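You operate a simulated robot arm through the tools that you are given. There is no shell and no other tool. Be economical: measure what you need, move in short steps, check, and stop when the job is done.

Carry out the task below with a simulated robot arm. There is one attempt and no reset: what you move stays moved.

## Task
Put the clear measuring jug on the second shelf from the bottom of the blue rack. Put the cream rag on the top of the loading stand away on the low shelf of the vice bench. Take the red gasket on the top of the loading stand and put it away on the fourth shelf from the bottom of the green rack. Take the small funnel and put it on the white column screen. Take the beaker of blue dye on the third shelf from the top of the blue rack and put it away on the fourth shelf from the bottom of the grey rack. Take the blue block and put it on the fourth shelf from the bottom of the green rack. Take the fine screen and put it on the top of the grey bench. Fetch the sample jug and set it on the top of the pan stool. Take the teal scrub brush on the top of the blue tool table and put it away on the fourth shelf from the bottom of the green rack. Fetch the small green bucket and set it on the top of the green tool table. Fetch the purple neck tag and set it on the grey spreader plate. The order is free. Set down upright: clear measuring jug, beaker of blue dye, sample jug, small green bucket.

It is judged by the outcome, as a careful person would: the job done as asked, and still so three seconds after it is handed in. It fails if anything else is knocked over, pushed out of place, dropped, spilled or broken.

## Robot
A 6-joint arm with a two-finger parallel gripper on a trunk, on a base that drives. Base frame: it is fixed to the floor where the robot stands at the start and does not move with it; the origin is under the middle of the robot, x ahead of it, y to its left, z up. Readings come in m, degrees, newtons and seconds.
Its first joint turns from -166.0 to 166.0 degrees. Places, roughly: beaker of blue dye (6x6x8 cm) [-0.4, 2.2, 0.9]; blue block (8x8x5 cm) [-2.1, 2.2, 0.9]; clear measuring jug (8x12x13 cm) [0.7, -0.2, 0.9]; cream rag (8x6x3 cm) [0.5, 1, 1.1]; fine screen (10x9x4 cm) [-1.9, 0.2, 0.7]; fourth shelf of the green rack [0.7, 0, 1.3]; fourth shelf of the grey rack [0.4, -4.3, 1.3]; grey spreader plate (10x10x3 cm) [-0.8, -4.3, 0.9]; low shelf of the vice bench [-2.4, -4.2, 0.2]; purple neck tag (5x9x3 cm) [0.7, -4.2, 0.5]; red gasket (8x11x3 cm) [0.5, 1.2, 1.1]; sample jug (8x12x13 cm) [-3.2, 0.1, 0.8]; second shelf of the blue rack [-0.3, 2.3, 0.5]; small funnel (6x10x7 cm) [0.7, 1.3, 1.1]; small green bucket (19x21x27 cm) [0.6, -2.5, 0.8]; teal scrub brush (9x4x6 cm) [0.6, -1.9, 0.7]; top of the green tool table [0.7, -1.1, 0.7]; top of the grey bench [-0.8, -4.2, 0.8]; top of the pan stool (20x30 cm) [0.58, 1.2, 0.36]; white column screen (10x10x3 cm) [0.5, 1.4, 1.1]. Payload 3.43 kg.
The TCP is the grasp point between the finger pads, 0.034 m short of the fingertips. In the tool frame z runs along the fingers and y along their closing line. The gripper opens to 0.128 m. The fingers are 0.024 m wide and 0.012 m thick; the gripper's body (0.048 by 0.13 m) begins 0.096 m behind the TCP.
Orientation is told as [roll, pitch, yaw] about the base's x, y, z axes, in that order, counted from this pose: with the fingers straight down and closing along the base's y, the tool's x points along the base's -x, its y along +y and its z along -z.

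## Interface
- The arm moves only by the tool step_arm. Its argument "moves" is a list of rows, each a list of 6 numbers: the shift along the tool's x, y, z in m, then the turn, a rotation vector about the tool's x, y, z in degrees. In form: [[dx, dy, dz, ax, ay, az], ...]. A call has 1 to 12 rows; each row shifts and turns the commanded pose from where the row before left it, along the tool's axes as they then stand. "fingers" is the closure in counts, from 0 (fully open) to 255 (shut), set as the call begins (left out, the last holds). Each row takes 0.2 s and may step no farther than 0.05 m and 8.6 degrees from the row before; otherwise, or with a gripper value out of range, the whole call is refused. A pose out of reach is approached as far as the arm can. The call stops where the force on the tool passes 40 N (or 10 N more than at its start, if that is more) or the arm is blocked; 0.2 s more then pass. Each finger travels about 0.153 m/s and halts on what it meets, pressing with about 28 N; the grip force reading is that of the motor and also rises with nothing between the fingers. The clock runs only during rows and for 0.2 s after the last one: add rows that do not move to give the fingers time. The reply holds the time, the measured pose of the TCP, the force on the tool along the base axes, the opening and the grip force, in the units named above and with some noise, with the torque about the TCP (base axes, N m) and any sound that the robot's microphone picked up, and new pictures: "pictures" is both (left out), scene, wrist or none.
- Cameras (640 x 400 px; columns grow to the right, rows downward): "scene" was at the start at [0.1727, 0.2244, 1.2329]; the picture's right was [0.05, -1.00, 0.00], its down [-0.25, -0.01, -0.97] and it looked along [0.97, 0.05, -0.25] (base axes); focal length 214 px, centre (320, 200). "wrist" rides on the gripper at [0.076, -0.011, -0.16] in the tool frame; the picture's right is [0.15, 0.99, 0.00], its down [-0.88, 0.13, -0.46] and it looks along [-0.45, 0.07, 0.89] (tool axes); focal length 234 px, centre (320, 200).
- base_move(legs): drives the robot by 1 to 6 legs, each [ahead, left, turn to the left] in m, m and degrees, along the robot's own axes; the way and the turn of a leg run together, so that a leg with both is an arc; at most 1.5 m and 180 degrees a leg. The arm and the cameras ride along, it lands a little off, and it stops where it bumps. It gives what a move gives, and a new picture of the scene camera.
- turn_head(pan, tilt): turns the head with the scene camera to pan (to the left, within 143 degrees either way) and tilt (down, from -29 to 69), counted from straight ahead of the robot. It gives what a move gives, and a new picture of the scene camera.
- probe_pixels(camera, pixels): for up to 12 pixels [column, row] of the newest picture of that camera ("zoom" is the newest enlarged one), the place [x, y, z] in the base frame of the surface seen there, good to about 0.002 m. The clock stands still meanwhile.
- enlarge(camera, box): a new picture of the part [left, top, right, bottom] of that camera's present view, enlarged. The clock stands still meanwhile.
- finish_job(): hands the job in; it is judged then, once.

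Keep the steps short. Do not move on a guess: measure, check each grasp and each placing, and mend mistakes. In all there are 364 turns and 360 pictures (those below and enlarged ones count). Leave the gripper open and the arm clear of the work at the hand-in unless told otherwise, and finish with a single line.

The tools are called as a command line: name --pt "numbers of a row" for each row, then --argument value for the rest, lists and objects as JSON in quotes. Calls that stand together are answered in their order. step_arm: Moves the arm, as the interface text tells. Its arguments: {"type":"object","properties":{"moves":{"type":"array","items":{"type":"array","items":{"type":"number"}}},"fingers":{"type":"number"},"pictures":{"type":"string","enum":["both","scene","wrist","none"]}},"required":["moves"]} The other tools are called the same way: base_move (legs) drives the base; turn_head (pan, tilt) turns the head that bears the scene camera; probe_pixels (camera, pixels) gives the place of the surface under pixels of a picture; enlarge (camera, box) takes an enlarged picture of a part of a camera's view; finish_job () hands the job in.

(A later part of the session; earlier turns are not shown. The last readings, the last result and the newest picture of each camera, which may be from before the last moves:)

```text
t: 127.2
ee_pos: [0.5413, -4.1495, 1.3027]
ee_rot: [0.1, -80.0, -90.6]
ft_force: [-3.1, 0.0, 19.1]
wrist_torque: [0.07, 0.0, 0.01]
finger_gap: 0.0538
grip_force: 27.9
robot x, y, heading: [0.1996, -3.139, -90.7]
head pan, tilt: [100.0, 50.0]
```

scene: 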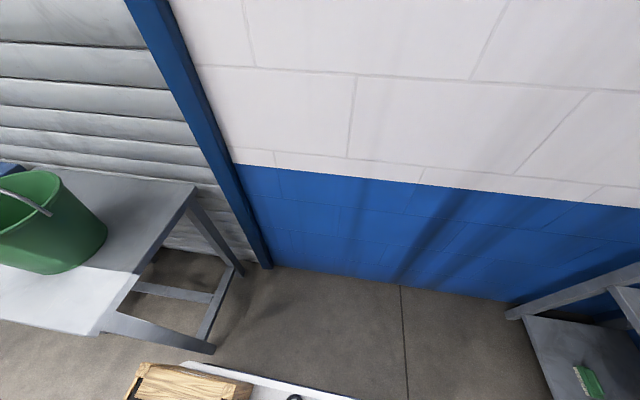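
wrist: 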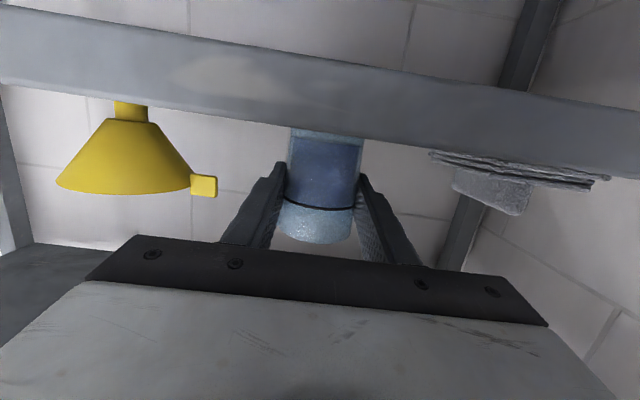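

Seated. Relieve 2 mm, open to 0.09 and back straight out.

step_arm --pt "-0.002 0 0 0 0 0" --pt "0 0 0 0 0 0" --pictures "none"

step_arm --pt "0 0 0 0 0 0" --pt "0 0 0 0 0 0" --pt "0 0 0 0 0 0" --pt "0.003 0 -0.017 0 0 0" --pt "0.005 0 -0.03 0 0 0" --pt "0.005 0 -0.03 0 0 0" --fingers 50 --pictures "wrist"

```text
t: 127.8
ee_pos: [0.5429, -4.151, 1.3031]
ee_rot: [-0.2, -79.9, -90.4]
ft_force: [-1.5, 0.6, 3.3]
wrist_torque: [0.04, -0.09, 0.06]
finger_gap: 0.0531
grip_force: 27.6
robot x, y, heading: [0.1943, -3.135, -90.7]
head pan, tilt: [100.0, 50.0]
```

```text
t: 129.2
ee_pos: [0.5424, -4.0715, 1.304]
ee_rot: [-0.3, -79.8, -90.3]
ft_force: [0.9, 0.9, -0.9]
wrist_torque: [-0.05, 0.01, -0.02]
finger_gap: 0.1028
grip_force: 0.0
robot x, y, heading: [0.1947, -3.1413, -90.6]
head pan, tilt: [100.0, 50.0]
```

wrist: 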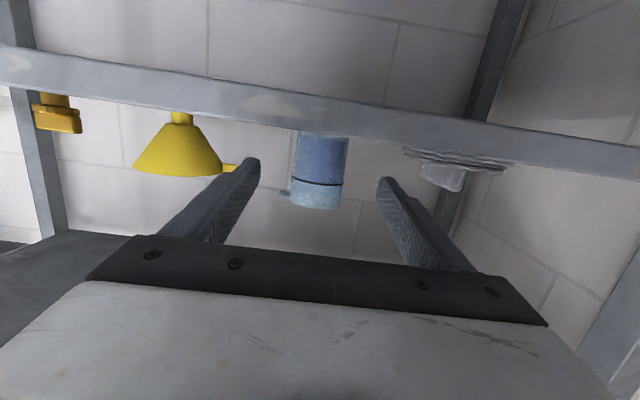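

Beaker stands. Back up a bit and view the purple tag on the lower shelf.

base_move --legs '[[-0.2, -0.05, 0]]'

turn_head --pan 15 --tilt 45

enlarge --camera "scene" --box '[240, 140, 400, 240]'

```text
t: 130.8
ee_pos: [0.4903, -3.8724, 1.3047]
ee_rot: [-0.1, -80.0, -90.6]
ft_force: [0.1, -0.7, 0.2]
wrist_torque: [0.0, -0.04, -0.04]
finger_gap: 0.1031
grip_force: 0.0
robot x, y, heading: [0.1457, -2.9399, -90.8]
head pan, tilt: [100.0, 50.0]
```

scene: 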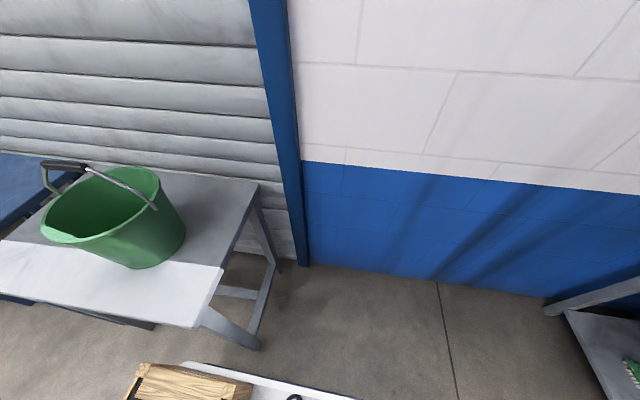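

```text
t: 132.4
ee_pos: [0.4923, -3.8728, 1.3048]
ee_rot: [-0.1, -80.1, -90.6]
ft_force: [-0.1, -0.4, 0.0]
wrist_torque: [-0.03, 0.03, -0.01]
finger_gap: 0.1029
grip_force: 0.0
robot x, y, heading: [0.148, -2.9385, -90.9]
head pan, tilt: [15.0, 45.0]
```

scene: 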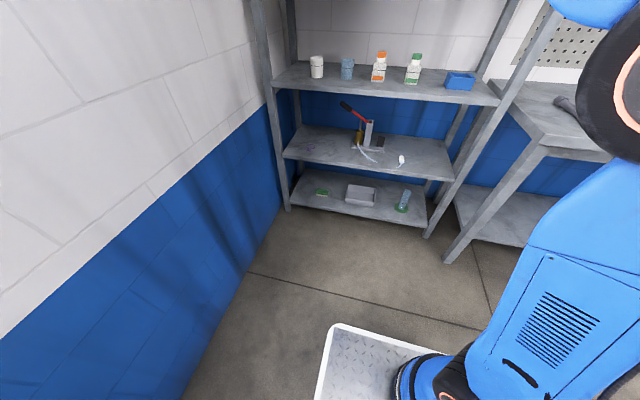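

```text
4.00 times, centred on (320, 190) of scene
```

zoom: 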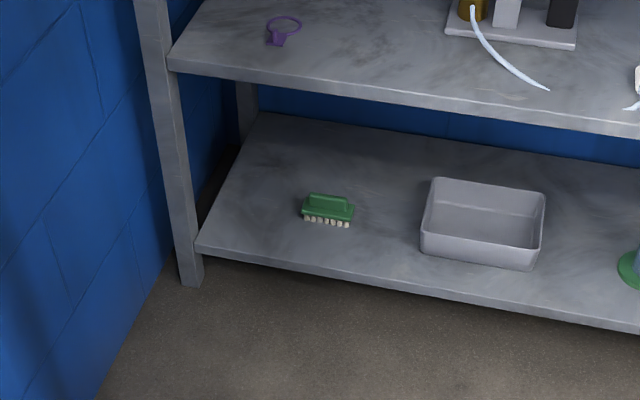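

enlarge --camera "scene" --box '[280, 130, 344, 170]'

probe_pixels --camera "scene" --pixels '[[308, 149], [309, 150], [311, 144], [330, 152], [300, 160], [290, 160], [320, 163]]'

```text
10.00 times, centred on (312, 150) of scene
```

zoom: 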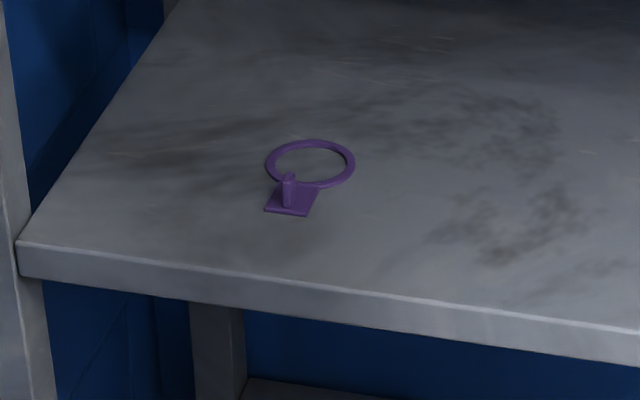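

```text
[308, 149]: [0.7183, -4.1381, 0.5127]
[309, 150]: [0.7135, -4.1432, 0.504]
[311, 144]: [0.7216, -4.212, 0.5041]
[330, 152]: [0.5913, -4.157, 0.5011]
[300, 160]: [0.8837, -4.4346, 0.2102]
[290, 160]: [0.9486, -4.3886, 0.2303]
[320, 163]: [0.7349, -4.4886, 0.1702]
```

probe_pixels --camera "zoom" --pixels '[[289, 178], [289, 195], [285, 205], [270, 210], [310, 205], [303, 212], [280, 210], [310, 143], [268, 165], [352, 165], [320, 185], [300, 265]]'

```text
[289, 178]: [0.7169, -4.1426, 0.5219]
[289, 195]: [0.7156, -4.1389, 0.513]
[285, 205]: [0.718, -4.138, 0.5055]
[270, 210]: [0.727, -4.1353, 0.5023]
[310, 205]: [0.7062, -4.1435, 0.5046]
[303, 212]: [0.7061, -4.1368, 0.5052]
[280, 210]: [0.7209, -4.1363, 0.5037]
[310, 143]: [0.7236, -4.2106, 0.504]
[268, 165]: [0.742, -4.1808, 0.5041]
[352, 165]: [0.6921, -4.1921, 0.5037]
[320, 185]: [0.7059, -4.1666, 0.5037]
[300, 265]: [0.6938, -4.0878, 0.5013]
```

Tag: fin at (0.717, -4.140), z 0.505–0.523. I'll turn the base 30° toward it; first bring the arm to the middle and pitch it down.

step_arm --pt "0 -0.04 0 0 4 0" --pt "0 -0.04 0 0 4 0" --pt "0 -0.04 0 0 4 0" --pt "0 -0.04 0 0 4 0" --pt "0 -0.04 0 0 4 0" --pt "0 -0.04 0 0 4 0" --pt "0 -0.04 0 0 4 0" --pt "0 -0.04 0 0 4 0" --pt "0 -0.04 0 0 3 0" --fingers 120 --pictures "none"

base_move --legs '[[0, 0, 30]]'

```text
t: 134.4
ee_pos: [0.1322, -3.8672, 1.3046]
ee_rot: [-0.1, -44.9, -90.7]
ft_force: [0.4, -0.1, 0.0]
wrist_torque: [0.01, 0.01, 0.0]
finger_gap: 0.0676
grip_force: 0.1
robot x, y, heading: [0.1471, -2.9428, -90.7]
head pan, tilt: [15.0, 45.0]
```

```text
t: 136.3
ee_pos: [0.5969, -3.7517, 1.3044]
ee_rot: [0.1, -45.0, -60.8]
ft_force: [-0.2, -1.1, 0.6]
wrist_torque: [-0.03, -0.03, -0.03]
finger_gap: 0.0677
grip_force: 0.0
robot x, y, heading: [0.1526, -2.938, -60.7]
head pan, tilt: [15.0, 45.0]
```

scene: 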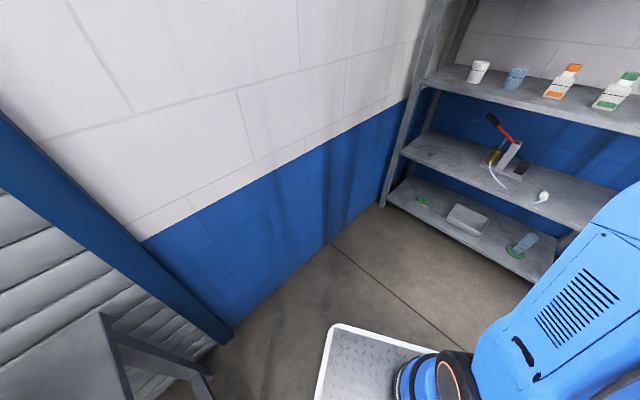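

step_arm --pt "0.035 0 0.035 0 0 0" --pt "0.035 0 0.035 0 0 0" --pt "0.035 0 0.035 0 0 0" --pt "0.035 0 0.035 0 0 0" --pt "0.035 0 0.035 0 0 0" --pt "0.035 0 0.035 0 0 0" --pt "0.035 0 0.035 0 0 0" --pt "0.035 0 0.035 0 0 0" --pt "0.035 0 0.035 0 0 0" --pt "0.035 0 0.035 0 0 0" --pt "0.035 0 0.035 0 0 0" --pt "0.035 0 0.035 0 0 0" --pictures "none"

base_move --legs '[[0.22, -0.085, 0]]'

step_arm --pt "0.035 0 0.035 0 0 0" --pt "0.035 0 0.035 0 0 0" --pictures "wrist"

```text
t: 138.9
ee_pos: [0.5971, -3.7513, 0.7101]
ee_rot: [0.1, -45.0, -60.8]
ft_force: [-0.2, 0.1, 0.7]
wrist_torque: [0.0, -0.02, 0.0]
finger_gap: 0.0676
grip_force: 0.1
robot x, y, heading: [0.1499, -2.9373, -61.0]
head pan, tilt: [15.0, 45.0]
```

```text
t: 140.6
ee_pos: [0.6321, -3.9859, 0.7096]
ee_rot: [0.0, -45.1, -60.8]
ft_force: [-0.2, -1.6, -0.2]
wrist_torque: [-0.01, 0.0, 0.05]
finger_gap: 0.0678
grip_force: 0.1
robot x, y, heading: [0.1801, -3.1745, -60.9]
head pan, tilt: [15.0, 45.0]
```

scene: 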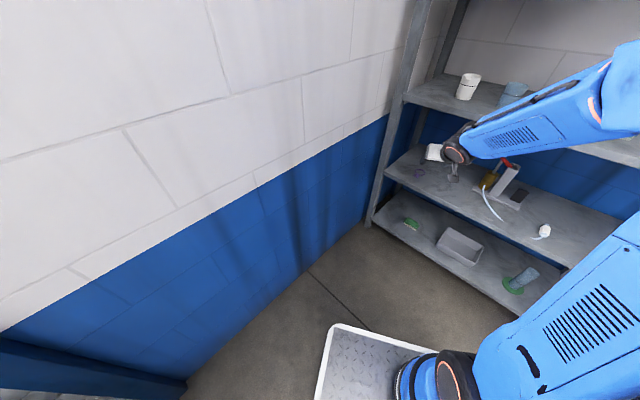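

```text
t: 141.2
ee_pos: [0.6153, -3.984, 0.6028]
ee_rot: [5.3, -42.3, -72.9]
ft_force: [1.3, -0.5, 1.6]
wrist_torque: [0.13, 0.11, -0.1]
finger_gap: 0.0676
grip_force: 0.1
robot x, y, heading: [0.1815, -3.1756, -60.5]
head pan, tilt: [15.0, 45.0]
```

wrist: 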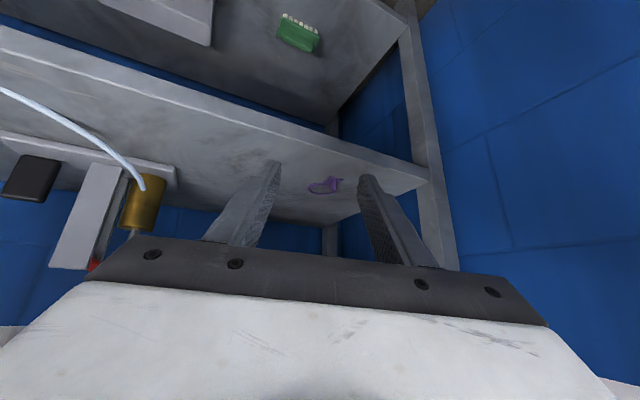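

step_arm --pt "0 0 0 0 0 0" --pt "0 0 0 0 0 0" --pictures "both"

```text
t: 141.8
ee_pos: [0.6302, -3.9838, 0.6111]
ee_rot: [-0.1, -45.0, -60.7]
ft_force: [-0.1, -0.4, -0.4]
wrist_torque: [-0.01, 0.0, 0.01]
finger_gap: 0.0674
grip_force: 0.2
robot x, y, heading: [0.1827, -3.1732, -60.9]
head pan, tilt: [15.0, 45.0]
```

scene: 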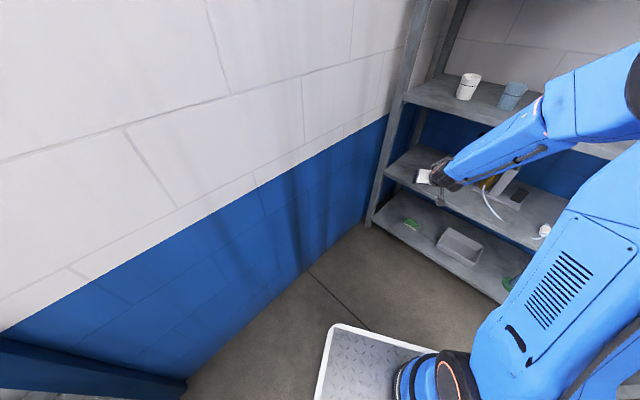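
wrist: 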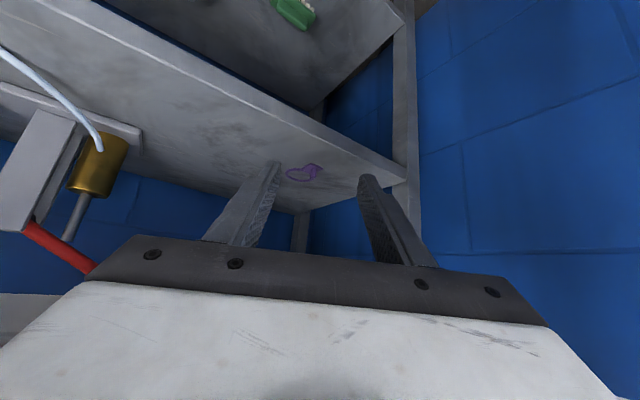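

enlarge --camera "wrist" --box '[270, 140, 350, 190]'

probe_pixels --camera "wrist" --pixels '[[315, 168], [312, 178], [308, 172], [290, 175], [345, 160]]'

```text
8.00 times, centred on (310, 165) of wrist
```

zoom: 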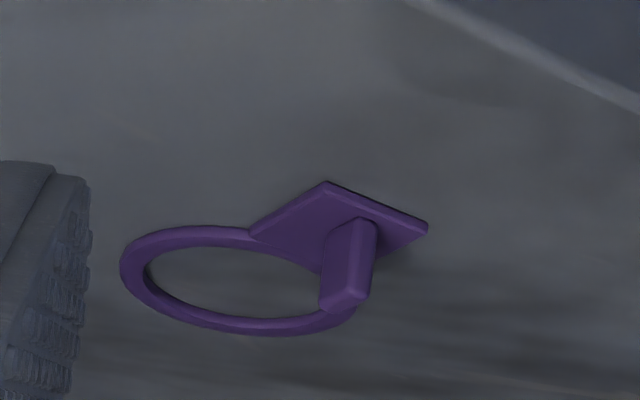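

```text
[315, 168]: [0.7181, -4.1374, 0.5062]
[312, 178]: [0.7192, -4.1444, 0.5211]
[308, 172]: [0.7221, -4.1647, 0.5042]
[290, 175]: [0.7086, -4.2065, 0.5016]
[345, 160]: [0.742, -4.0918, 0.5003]
```

Post at (0.718,-4.142). Move over it, stopping 1.4 cm above final.

step_arm --pt "-0.0173 0 0.0385 0 0 0" --pt "-0.0173 0 0.0385 0 0 0" --pt "-0.0173 0 0.0385 0 0 0" --pt "-0.0173 0 0.0385 0 0 0" --pt "0 0 0 0 0 0" --pictures "wrist"

probe_pixels --camera "wrist" --pixels '[[328, 160], [320, 165], [320, 175], [270, 165], [366, 178]]'

```text
t: 143.0
ee_pos: [0.7095, -4.1204, 0.5506]
ee_rot: [0.0, -45.1, -60.7]
ft_force: [-0.3, 0.2, -0.8]
wrist_torque: [0.03, 0.04, -0.02]
finger_gap: 0.0676
grip_force: 0.0
robot x, y, heading: [0.1822, -3.1734, -60.6]
head pan, tilt: [15.0, 45.0]
```

wrist: 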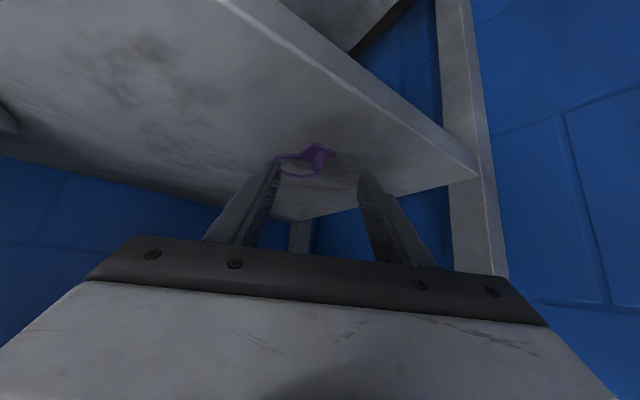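

```text
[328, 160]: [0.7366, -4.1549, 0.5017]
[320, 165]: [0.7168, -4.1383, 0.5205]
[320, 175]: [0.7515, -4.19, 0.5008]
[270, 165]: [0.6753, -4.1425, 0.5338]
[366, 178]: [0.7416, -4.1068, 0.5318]
```

step_arm --pt "0.0067 0.002 0.0067 0 0 0" --pt "0 0 0 0 0 0" --pictures "none"

step_arm --pt "0 0 0 0 0 0" --pt "0 0 0 0 0 0" --pt "0 0 0 0 0 0" --fingers 255 --pictures "wrist"

```text
t: 143.6
ee_pos: [0.7103, -4.1215, 0.5405]
ee_rot: [0.0, -44.9, -60.7]
ft_force: [0.1, 0.0, 0.1]
wrist_torque: [-0.01, -0.01, -0.03]
finger_gap: 0.0676
grip_force: 0.1
robot x, y, heading: [0.1841, -3.1739, -60.5]
head pan, tilt: [15.0, 45.0]
```

```text
t: 144.4
ee_pos: [0.7103, -4.1228, 0.542]
ee_rot: [0.0, -45.0, -60.7]
ft_force: [1.7, -1.4, 3.9]
wrist_torque: [-0.4, -0.25, 0.06]
finger_gap: 0.0047
grip_force: 28.2
robot x, y, heading: [0.1837, -3.1746, -60.5]
head pan, tilt: [15.0, 45.0]
```

wrist: 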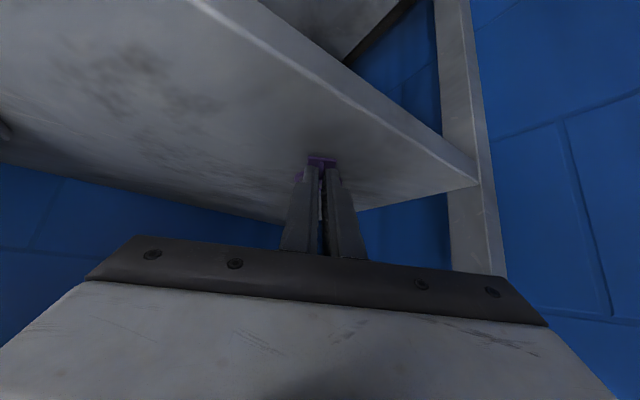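

Gap 4.7 mm on the post. Lift slowly and check.

step_arm --pt "-0.004 0 -0.004 0 0 0" --pt "-0.005 0 -0.005 0 0 0" --pt "-0.007 0 -0.007 0 0 0" --pt "-0.01 0 -0.01 0 0 0" --pt "-0.01 0 -0.01 0 0 0" --pt "0 0 0 0 0 0" --pictures "wrist"

enlarge --camera "wrist" --box '[270, 130, 370, 200]'

```text
t: 145.8
ee_pos: [0.7112, -4.1207, 0.5918]
ee_rot: [0.0, -45.0, -60.7]
ft_force: [-1.1, 0.1, -0.3]
wrist_torque: [0.03, 0.02, 0.01]
finger_gap: 0.0043
grip_force: 27.8
robot x, y, heading: [0.186, -3.1723, -60.7]
head pan, tilt: [15.0, 45.0]
```

wrist: 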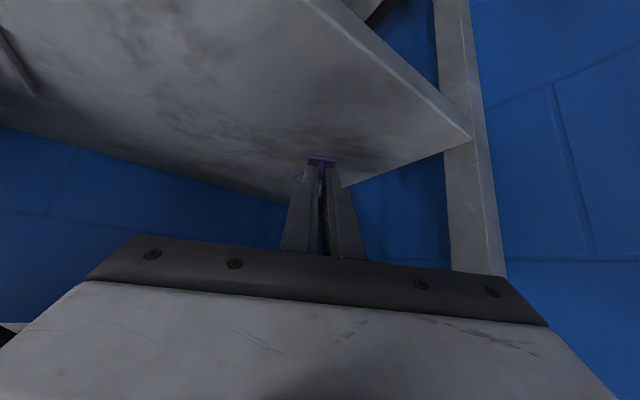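

```text
5.71 times, centred on (320, 165) of wrist
```

zoom: 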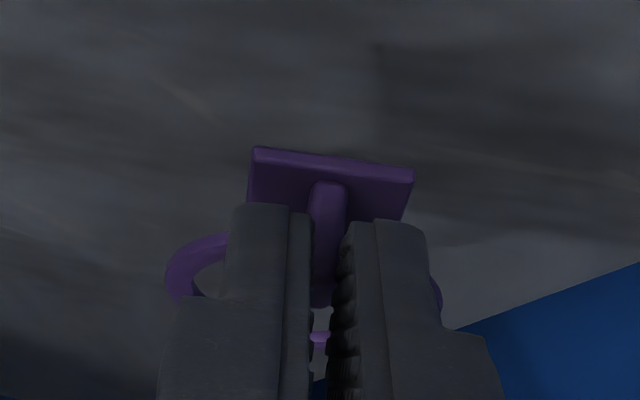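

Tag held. Back out, raise, then face the grey bench.

base_move --legs '[[-0.4, 0, 0]]'

step_arm --pt "-0.03 0 -0.03 0 0 0" --pt "-0.035 0 -0.035 0 0 0" --pt "-0.035 0 -0.035 0 0 0" --pt "-0.035 0 -0.035 0 0 0" --pt "-0.035 0 -0.035 0 0 0" --pt "-0.035 0 -0.035 0 0 0" --pt "-0.035 0 -0.035 0 0 0" --pt "-0.035 0 -0.035 0 0 0" --pt "-0.035 0 -0.035 0 0 0" --pt "-0.035 0 -0.035 0 0 0" --pt "0 0 0 0 0 0" --pictures "none"

base_move --legs '[[0, 0, -30], [0, -0.85, 0]]'

turn_head --pan 0 --tilt 30

```text
t: 148.3
ee_pos: [0.5151, -3.7712, 0.5915]
ee_rot: [0.0, -44.9, -60.7]
ft_force: [0.2, 0.3, -1.0]
wrist_torque: [0.03, 0.05, -0.01]
finger_gap: 0.0043
grip_force: 28.1
robot x, y, heading: [-0.0145, -2.8239, -60.6]
head pan, tilt: [15.0, 45.0]
```

scene: 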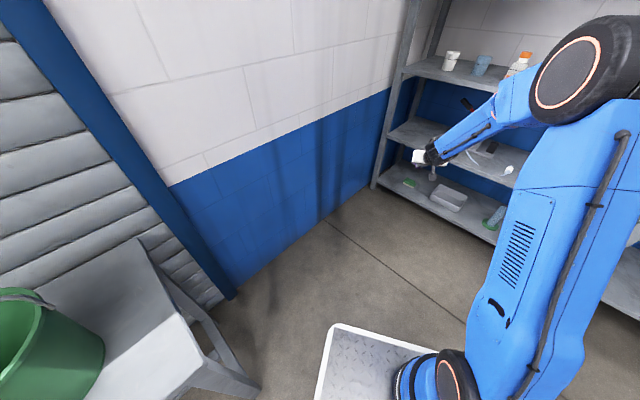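

```text
t: 150.7
ee_pos: [0.5153, -3.7715, 1.0804]
ee_rot: [0.0, -44.8, -60.6]
ft_force: [0.4, 0.4, 0.4]
wrist_torque: [-0.01, 0.0, 0.02]
finger_gap: 0.0045
grip_force: 28.3
robot x, y, heading: [-0.0127, -2.8262, -60.6]
head pan, tilt: [15.0, 45.0]
```

```text
t: 156.7
ee_pos: [-0.8819, -3.8965, 1.08]
ee_rot: [0.0, -44.9, -91.0]
ft_force: [-0.9, -0.8, 0.1]
wrist_torque: [0.02, 0.01, 0.03]
finger_gap: 0.0046
grip_force: 28.0
robot x, y, heading: [-0.8639, -2.8111, -90.8]
head pan, tilt: [15.0, 45.0]
```

scene: 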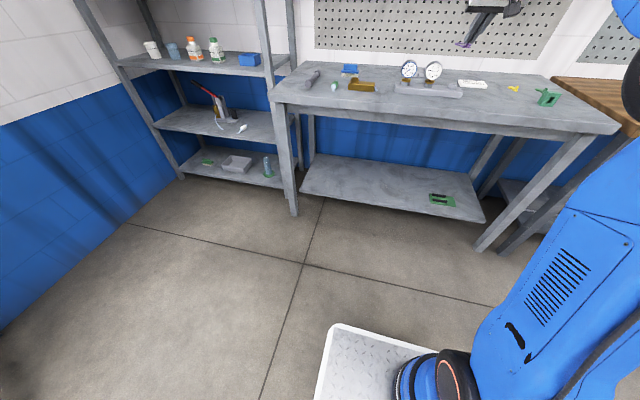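

```text
t: 157.5
ee_pos: [-0.8813, -3.8953, 1.0801]
ee_rot: [0.0, -45.0, -91.0]
ft_force: [0.6, 0.2, 0.0]
wrist_torque: [0.02, 0.03, -0.03]
finger_gap: 0.0047
grip_force: 28.3
robot x, y, heading: [-0.8658, -2.8072, -90.9]
head pan, tilt: [0.0, 30.0]
```

scene: 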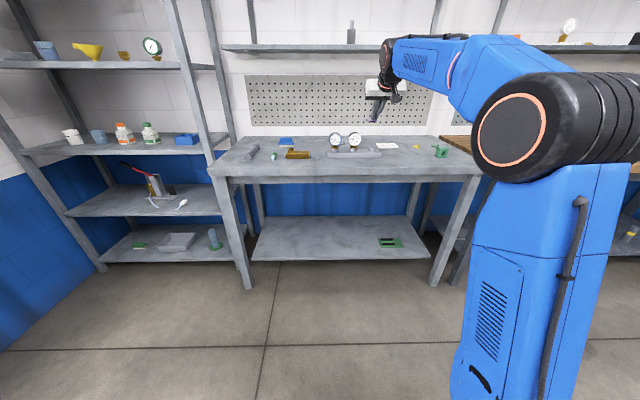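

enlarge --camera "scene" --box '[230, 100, 470, 200]'

probe_pixels --camera "scene" --pixels '[[387, 146], [380, 143], [395, 148], [376, 149], [400, 143], [350, 152], [440, 152], [350, 172], [297, 154], [416, 147]]'

```text
2.67 times, centred on (350, 150) of scene
```

zoom: 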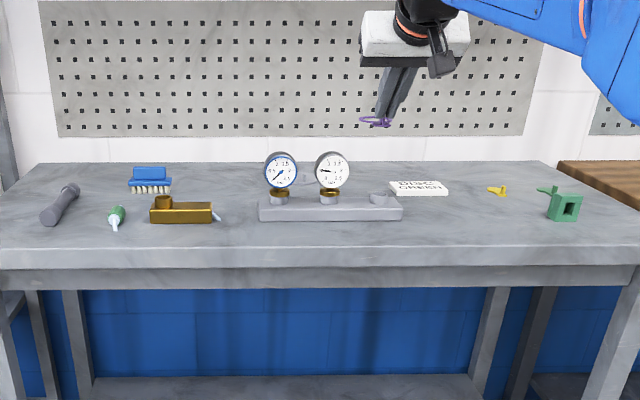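

```text
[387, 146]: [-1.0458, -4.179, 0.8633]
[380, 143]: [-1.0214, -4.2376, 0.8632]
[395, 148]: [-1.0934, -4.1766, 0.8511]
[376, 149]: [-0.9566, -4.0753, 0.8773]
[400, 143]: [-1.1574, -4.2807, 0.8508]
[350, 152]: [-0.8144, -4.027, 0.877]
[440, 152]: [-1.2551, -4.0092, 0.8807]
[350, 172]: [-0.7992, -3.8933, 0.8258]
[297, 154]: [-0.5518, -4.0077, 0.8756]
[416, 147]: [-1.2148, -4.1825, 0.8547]
```

The plate isn't obvious behind the gauges; check with the wrist camera.

step_arm --pt "0 0 0 0 0 0" --pictures "wrist"

```text
t: 157.9
ee_pos: [-0.8827, -3.8949, 1.0808]
ee_rot: [0.0, -44.9, -91.0]
ft_force: [0.2, -1.3, -0.2]
wrist_torque: [0.04, 0.03, -0.01]
finger_gap: 0.0044
grip_force: 28.2
robot x, y, heading: [-0.8585, -2.811, -90.9]
head pan, tilt: [0.0, 30.0]
```

wrist: 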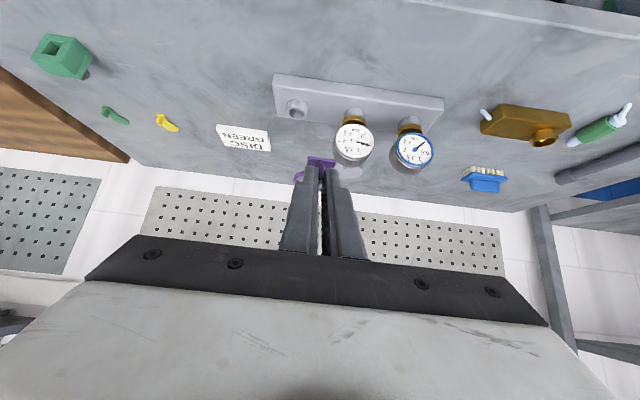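

step_arm --pt "-0.035 0.03 -0.02 0 0 0" --pt "-0.035 0.03 -0.02 0 4 0" --pt "-0.035 0.03 -0.02 0 4 0" --pt "-0.035 0.03 -0.02 0 4 0" --pt "-0.035 0.03 -0.02 0 4 0" --pt "-0.035 0.03 0 0 4 0" --pt "0 0 0 0 0 0" --pictures "wrist"

```text
refused: row 1 steps farther than a row can; nothing moved
```

step_arm --pt "-0.03 0.025 -0.02 0 0 0" --pt "-0.03 0.025 -0.02 0 4 0" --pt "-0.03 0.025 -0.02 0 4 0" --pt "-0.03 0.025 -0.02 0 4 0" --pt "-0.03 0.025 -0.02 0 4 0" --pt "-0.03 0.025 0 0 4 0" --pt "-0.03 0.025 0 0 0 0" --pt "0 0 0 0 0 0" --pictures "wrist"

```text
t: 159.7
ee_pos: [-0.7615, -3.8812, 1.1577]
ee_rot: [0.0, -25.0, -90.9]
ft_force: [0.4, 0.4, 0.0]
wrist_torque: [0.01, -0.01, -0.03]
finger_gap: 0.0045
grip_force: 27.9
out of reach, approached as far as the arm can: row 4, 5, 6, 7
robot x, y, heading: [-0.8611, -2.8106, -91.3]
head pan, tilt: [0.0, 30.0]
```

wrist: 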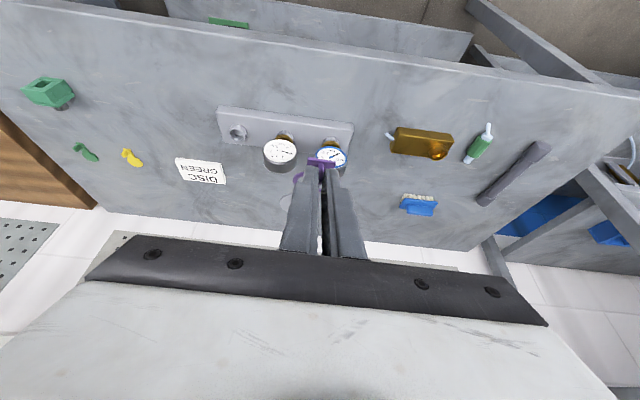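

base_move --legs '[[0, 0.22, 0]]'

step_arm --pt "0 0 0 0 0 0" --pictures "wrist"

```text
t: 161.4
ee_pos: [-0.5392, -3.8836, 1.1563]
ee_rot: [0.1, -25.0, -90.8]
ft_force: [0.0, 0.6, 0.6]
wrist_torque: [0.03, 0.01, -0.01]
finger_gap: 0.0044
grip_force: 27.8
robot x, y, heading: [-0.6405, -2.8169, -90.9]
head pan, tilt: [0.0, 30.0]
```

scene: 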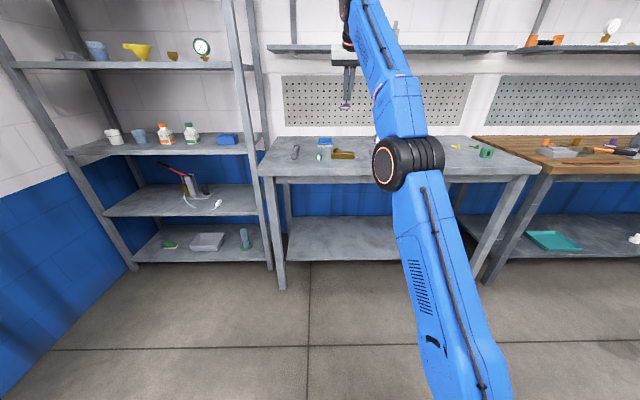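

```text
t: 161.8
ee_pos: [-0.5392, -3.8839, 1.157]
ee_rot: [-0.1, -24.9, -90.8]
ft_force: [0.4, 1.3, -1.2]
wrist_torque: [0.02, -0.01, 0.01]
finger_gap: 0.0048
grip_force: 28.0
robot x, y, heading: [-0.6397, -2.8169, -90.9]
head pan, tilt: [0.0, 30.0]
```

wrist: 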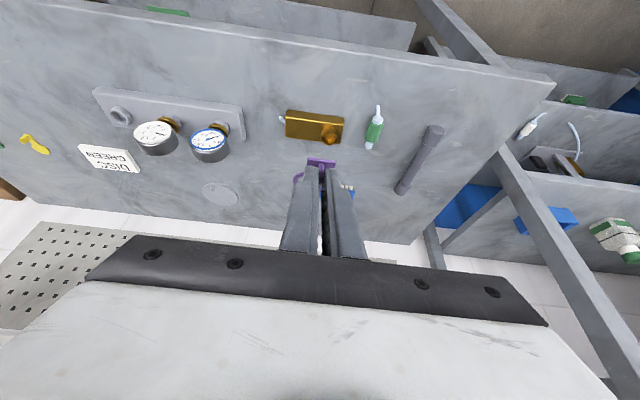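

There it is: a grey disc near (220,194). Measure it.

enlarge --camera "wrist" --box '[140, 100, 300, 220]'

probe_pixels --camera "wrist" --pixels '[[220, 194], [204, 192], [238, 196], [222, 183], [218, 205], [208, 145], [230, 165], [160, 100], [200, 215], [208, 158]]'

```text
3.33 times, centred on (220, 160) of wrist
```

zoom: 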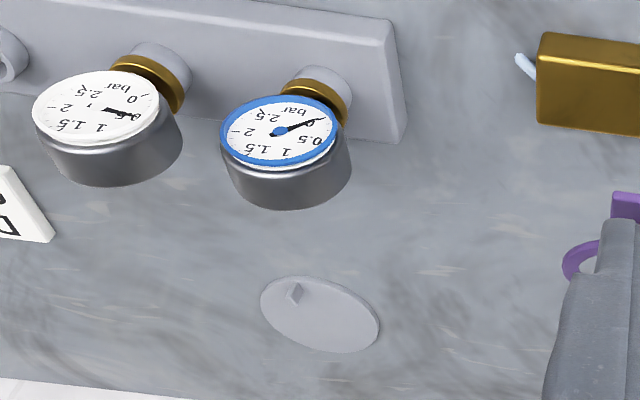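

```text
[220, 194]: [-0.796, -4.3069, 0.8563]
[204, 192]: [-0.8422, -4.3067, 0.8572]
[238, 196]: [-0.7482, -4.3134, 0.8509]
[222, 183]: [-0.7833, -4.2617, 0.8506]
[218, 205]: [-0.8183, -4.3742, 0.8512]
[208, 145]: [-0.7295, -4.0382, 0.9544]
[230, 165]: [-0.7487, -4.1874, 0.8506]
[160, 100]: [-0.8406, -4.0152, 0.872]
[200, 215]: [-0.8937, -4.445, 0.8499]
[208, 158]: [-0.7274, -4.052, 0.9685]
```

enlarge --camera "wrist" --box '[190, 170, 254, 210]'

probe_pixels --camera "zoom" --pixels '[[234, 184], [243, 180], [228, 195], [240, 200], [300, 250], [130, 170], [480, 260], [225, 130], [420, 330], [300, 165]]'

enlarge --camera "wrist" --box '[280, 140, 370, 200]'

```text
10.00 times, centred on (222, 190) of wrist
```

zoom: 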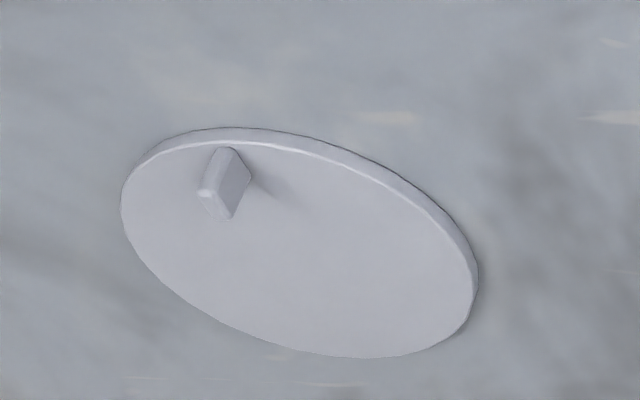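

```text
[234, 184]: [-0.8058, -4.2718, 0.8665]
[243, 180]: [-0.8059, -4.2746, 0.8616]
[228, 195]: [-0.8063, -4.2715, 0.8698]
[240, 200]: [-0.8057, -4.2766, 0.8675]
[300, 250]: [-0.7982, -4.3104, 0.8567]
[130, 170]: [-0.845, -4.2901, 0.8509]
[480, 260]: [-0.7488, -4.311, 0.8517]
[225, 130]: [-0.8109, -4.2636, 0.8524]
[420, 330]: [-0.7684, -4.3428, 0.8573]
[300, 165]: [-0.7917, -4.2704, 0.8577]
```

```text
6.67 times, centred on (325, 170) of wrist
```

zoom: 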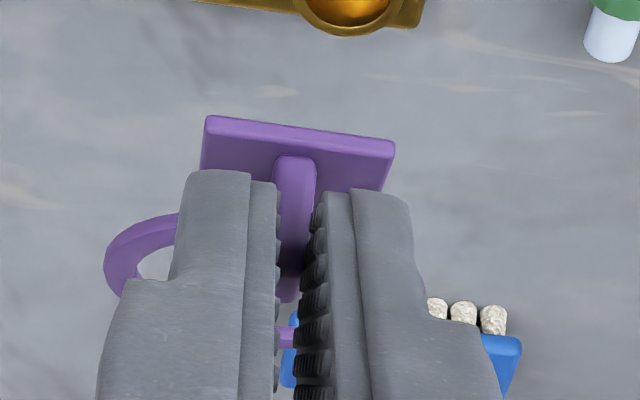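

step_arm --pt "0 0 0 0 -5 0" --pt "0 0 0 0 -5 0" --pt "0 0 0 0 -5 0" --pt "0 0 0 0 -5 0" --pt "0 0 0 0 0 0" --pictures "none"

base_move --legs '[[0, -0.234, 0], [0.2, 0, 0]]'

probe_pixels --camera "scene" --pixels '[[280, 40], [300, 40], [450, 40], [290, 30]]'

```text
t: 163.0
ee_pos: [-0.5383, -3.885, 1.1563]
ee_rot: [0.0, -45.0, -90.9]
ft_force: [-0.1, 0.7, 1.0]
wrist_torque: [0.02, -0.02, 0.0]
finger_gap: 0.0045
grip_force: 28.0
robot x, y, heading: [-0.6396, -2.8139, -90.8]
head pan, tilt: [0.0, 30.0]
```

```text
t: 165.9
ee_pos: [-0.7777, -4.0818, 1.1562]
ee_rot: [0.0, -45.0, -90.7]
ft_force: [0.4, -0.5, 0.0]
wrist_torque: [0.01, 0.01, 0.01]
finger_gap: 0.0047
grip_force: 28.0
robot x, y, heading: [-0.8791, -3.009, -90.8]
head pan, tilt: [0.0, 30.0]
```

scene: 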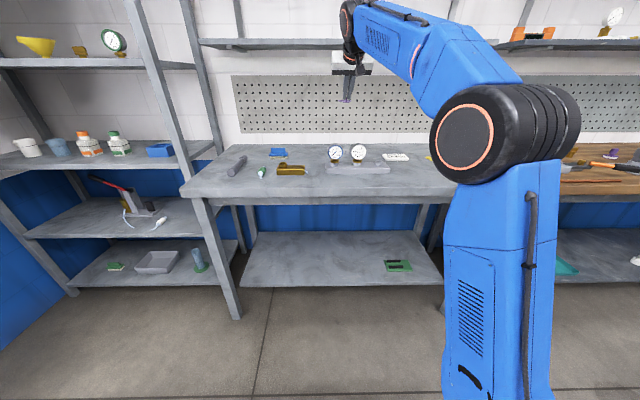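

```text
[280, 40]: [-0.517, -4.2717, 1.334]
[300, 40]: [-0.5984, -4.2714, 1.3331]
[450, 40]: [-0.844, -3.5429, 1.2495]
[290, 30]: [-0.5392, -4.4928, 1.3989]
```

base_move --legs '[[0.176, 0, 0]]'

step_arm --pt "0.03 0 0.03 0 0 0" --pt "0.03 0 0.03 0 0 0" --pt "0.03 0 0.03 0 0 0" --pt "0.025 0 0.025 0 0 0" --pt "0.025 0 0.025 0 0 0" --pt "0.015 0 0.015 0 0 0" --pt "0 0 0 0 0 0" --pictures "wrist"

```text
t: 167.4
ee_pos: [-0.7769, -4.2562, 1.1567]
ee_rot: [0.0, -44.8, -90.7]
ft_force: [-0.2, 0.7, -1.3]
wrist_torque: [-0.01, 0.02, -0.01]
finger_gap: 0.0046
grip_force: 28.2
robot x, y, heading: [-0.8829, -3.1889, -90.8]
head pan, tilt: [0.0, 30.0]
```

scene: 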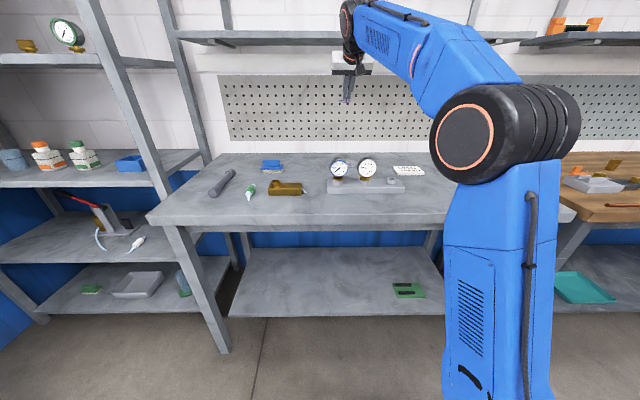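

```text
t: 169.0
ee_pos: [-0.7767, -4.2546, 0.9375]
ee_rot: [-0.1, -44.9, -90.7]
ft_force: [-0.2, -0.8, -1.1]
wrist_torque: [0.03, -0.02, 0.01]
finger_gap: 0.0043
grip_force: 27.9
robot x, y, heading: [-0.8786, -3.1888, -90.7]
head pan, tilt: [0.0, 30.0]
```

wrist: 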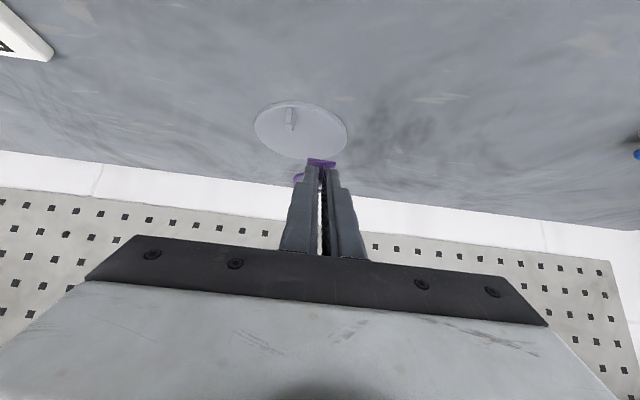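

enlarge --camera "wrist" --box '[260, 140, 370, 210]'

probe_pixels --camera "wrist" --pixels '[[321, 161], [310, 160], [333, 163], [297, 179]]'

```text
5.71 times, centred on (315, 175) of wrist
```

zoom: 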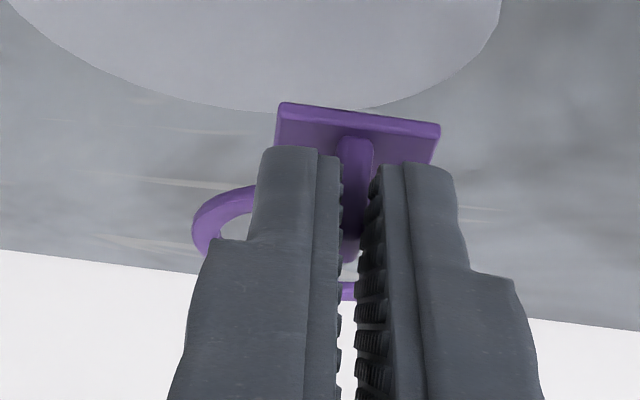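

```text
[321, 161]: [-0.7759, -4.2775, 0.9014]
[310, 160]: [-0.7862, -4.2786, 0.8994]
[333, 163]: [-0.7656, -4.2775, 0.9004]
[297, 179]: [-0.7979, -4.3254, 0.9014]
```

Tag is level, right over the disc. Lower 3.8 cm then feel for contact.

step_arm --pt "0.008 0 0.008 0 0 0" --pt "0.008 0 0.008 0 0 0" --pt "0.006 0 0.006 0 0 0" --pt "0.004 0 0.004 0 0 0" --pt "0.001 0 0.001 0 0 0" --pt "0 0 0 0 0 0" --pictures "none"

step_arm --pt "0.001 0 0.001 0 0 0" --pt "0.001 0 0.001 0 0 0" --pt "0 0 0 0 0 0" --pictures "wrist"

```text
t: 170.4
ee_pos: [-0.7774, -4.2561, 0.9006]
ee_rot: [0.0, -44.9, -90.8]
ft_force: [0.2, 0.4, -0.1]
wrist_torque: [0.01, -0.01, 0.01]
finger_gap: 0.0045
grip_force: 27.7
robot x, y, heading: [-0.8815, -3.1868, -90.7]
head pan, tilt: [0.0, 30.0]
```

```text
t: 171.2
ee_pos: [-0.7781, -4.2579, 0.8972]
ee_rot: [-0.2, -45.0, -90.7]
ft_force: [-0.2, -0.1, 0.7]
wrist_torque: [0.01, -0.04, -0.03]
finger_gap: 0.0045
grip_force: 28.0
robot x, y, heading: [-0.8802, -3.1894, -90.8]
head pan, tilt: [0.0, 30.0]
```

wrist: 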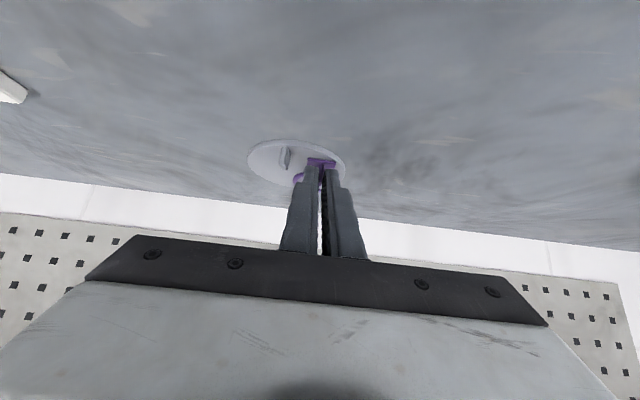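

One or two more millimetres, until it touches.

step_arm --pt "0.0008 0 0.0008 0 0 0" --pt "0.0008 0 0.0008 0 0 0" --pt "0 0 0 0 0 0" --pictures "none"

```text
t: 172.0
ee_pos: [-0.7778, -4.2556, 0.8958]
ee_rot: [-0.1, -45.1, -90.7]
ft_force: [0.3, -2.4, 12.1]
wrist_torque: [-0.77, 0.02, 0.01]
finger_gap: 0.0047
grip_force: 27.8
robot x, y, heading: [-0.8815, -3.1866, -90.9]
head pan, tilt: [0.0, 30.0]
```

Contact (12 N). Open slightly and rise along the tool axis.

step_arm --pt "-0.0006 0 -0.0006 0 0 0" --pt "0 0 0 0 0 0" --pt "0 0 0 0 0 0" --fingers 215 --pictures "none"

step_arm --pt "-0.004 0 -0.008 0 0 0" --pt "-0.01 0 -0.015 0 0 0" --pt "-0.02 0 -0.03 0 0 0" --pt "-0.03 0 -0.03 0 0 0" --pt "-0.03 0 -0.03 0 0 0" --pt "-0.03 0 -0.03 0 0 0" --pictures "wrist"

```text
t: 172.8
ee_pos: [-0.7774, -4.2548, 0.8951]
ee_rot: [0.0, -44.9, -90.7]
ft_force: [0.9, -0.3, -0.3]
wrist_torque: [0.06, -0.02, 0.03]
finger_gap: 0.0202
grip_force: 0.0
robot x, y, heading: [-0.8806, -3.1873, -90.4]
head pan, tilt: [0.0, 30.0]
```

```text
t: 174.2
ee_pos: [-0.776, -4.2431, 1.0853]
ee_rot: [0.0, -45.0, -90.6]
ft_force: [-0.5, -0.8, -0.4]
wrist_torque: [0.02, -0.02, 0.01]
finger_gap: 0.0202
grip_force: 0.0
robot x, y, heading: [-0.8766, -3.1866, -90.7]
head pan, tilt: [0.0, 30.0]
```

wrist: 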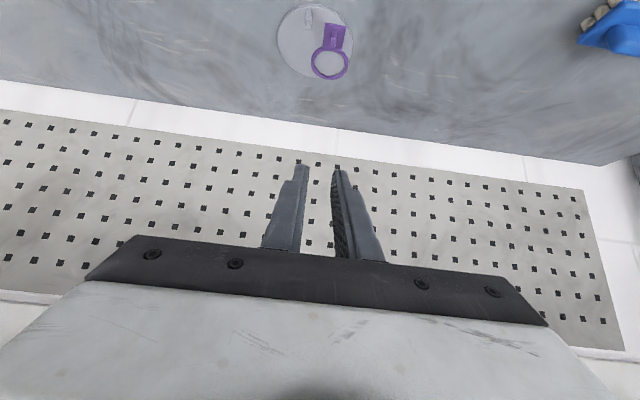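

Tag lies on the plate. Next the green bucket: back off, turn to face +x, and look.

base_move --legs '[[-0.45, 0, 0], [0, 0, 90], [0.45, 0.25, 0]]'

turn_head --pan -10 --tilt 30

```text
t: 183.4
ee_pos: [0.6418, -2.4127, 1.0837]
ee_rot: [-0.1, -45.0, -1.5]
ft_force: [0.1, 0.4, 0.1]
wrist_torque: [0.05, -0.02, 0.02]
finger_gap: 0.0201
grip_force: 0.1
robot x, y, heading: [-0.4177, -2.5011, -1.4]
head pan, tilt: [0.0, 30.0]
```

scene: 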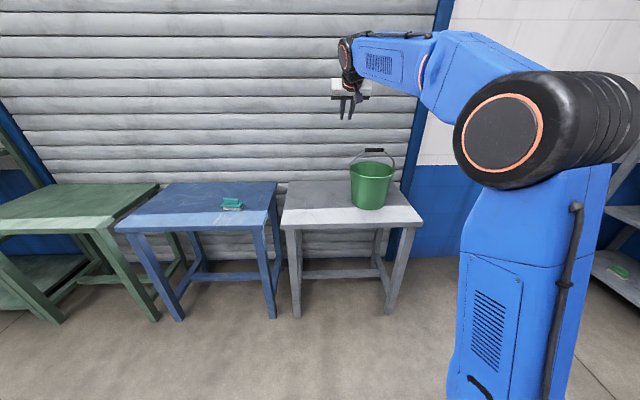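

```text
t: 184.1
ee_pos: [0.6426, -2.4111, 1.0858]
ee_rot: [0.0, -45.0, -1.5]
ft_force: [0.9, 0.0, 1.5]
wrist_torque: [-0.01, 0.02, 0.0]
finger_gap: 0.0202
grip_force: 0.1
robot x, y, heading: [-0.4129, -2.5028, -1.6]
head pan, tilt: [-10.0, 30.0]
```

scene: 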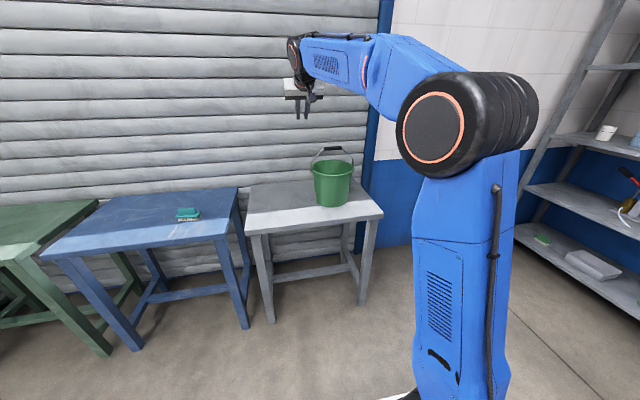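

enlarge --camera "scene" --box '[270, 130, 398, 210]'

probe_pixels --camera "scene" --pixels '[[332, 149], [323, 149], [340, 150], [316, 158], [351, 160], [330, 190], [315, 172], [353, 172], [332, 170], [330, 210], [332, 161]]'

```text
5.00 times, centred on (334, 170) of scene
```

zoom: 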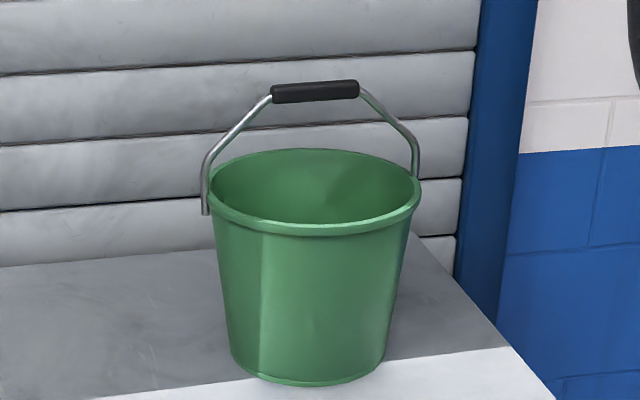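

```text
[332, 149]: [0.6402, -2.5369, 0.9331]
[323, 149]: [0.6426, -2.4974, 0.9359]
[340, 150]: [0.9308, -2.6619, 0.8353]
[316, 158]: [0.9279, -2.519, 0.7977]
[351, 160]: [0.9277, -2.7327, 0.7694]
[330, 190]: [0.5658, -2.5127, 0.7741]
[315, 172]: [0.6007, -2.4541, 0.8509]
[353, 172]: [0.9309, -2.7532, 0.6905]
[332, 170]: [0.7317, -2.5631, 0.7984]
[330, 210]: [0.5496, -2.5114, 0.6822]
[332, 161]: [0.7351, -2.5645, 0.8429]
```

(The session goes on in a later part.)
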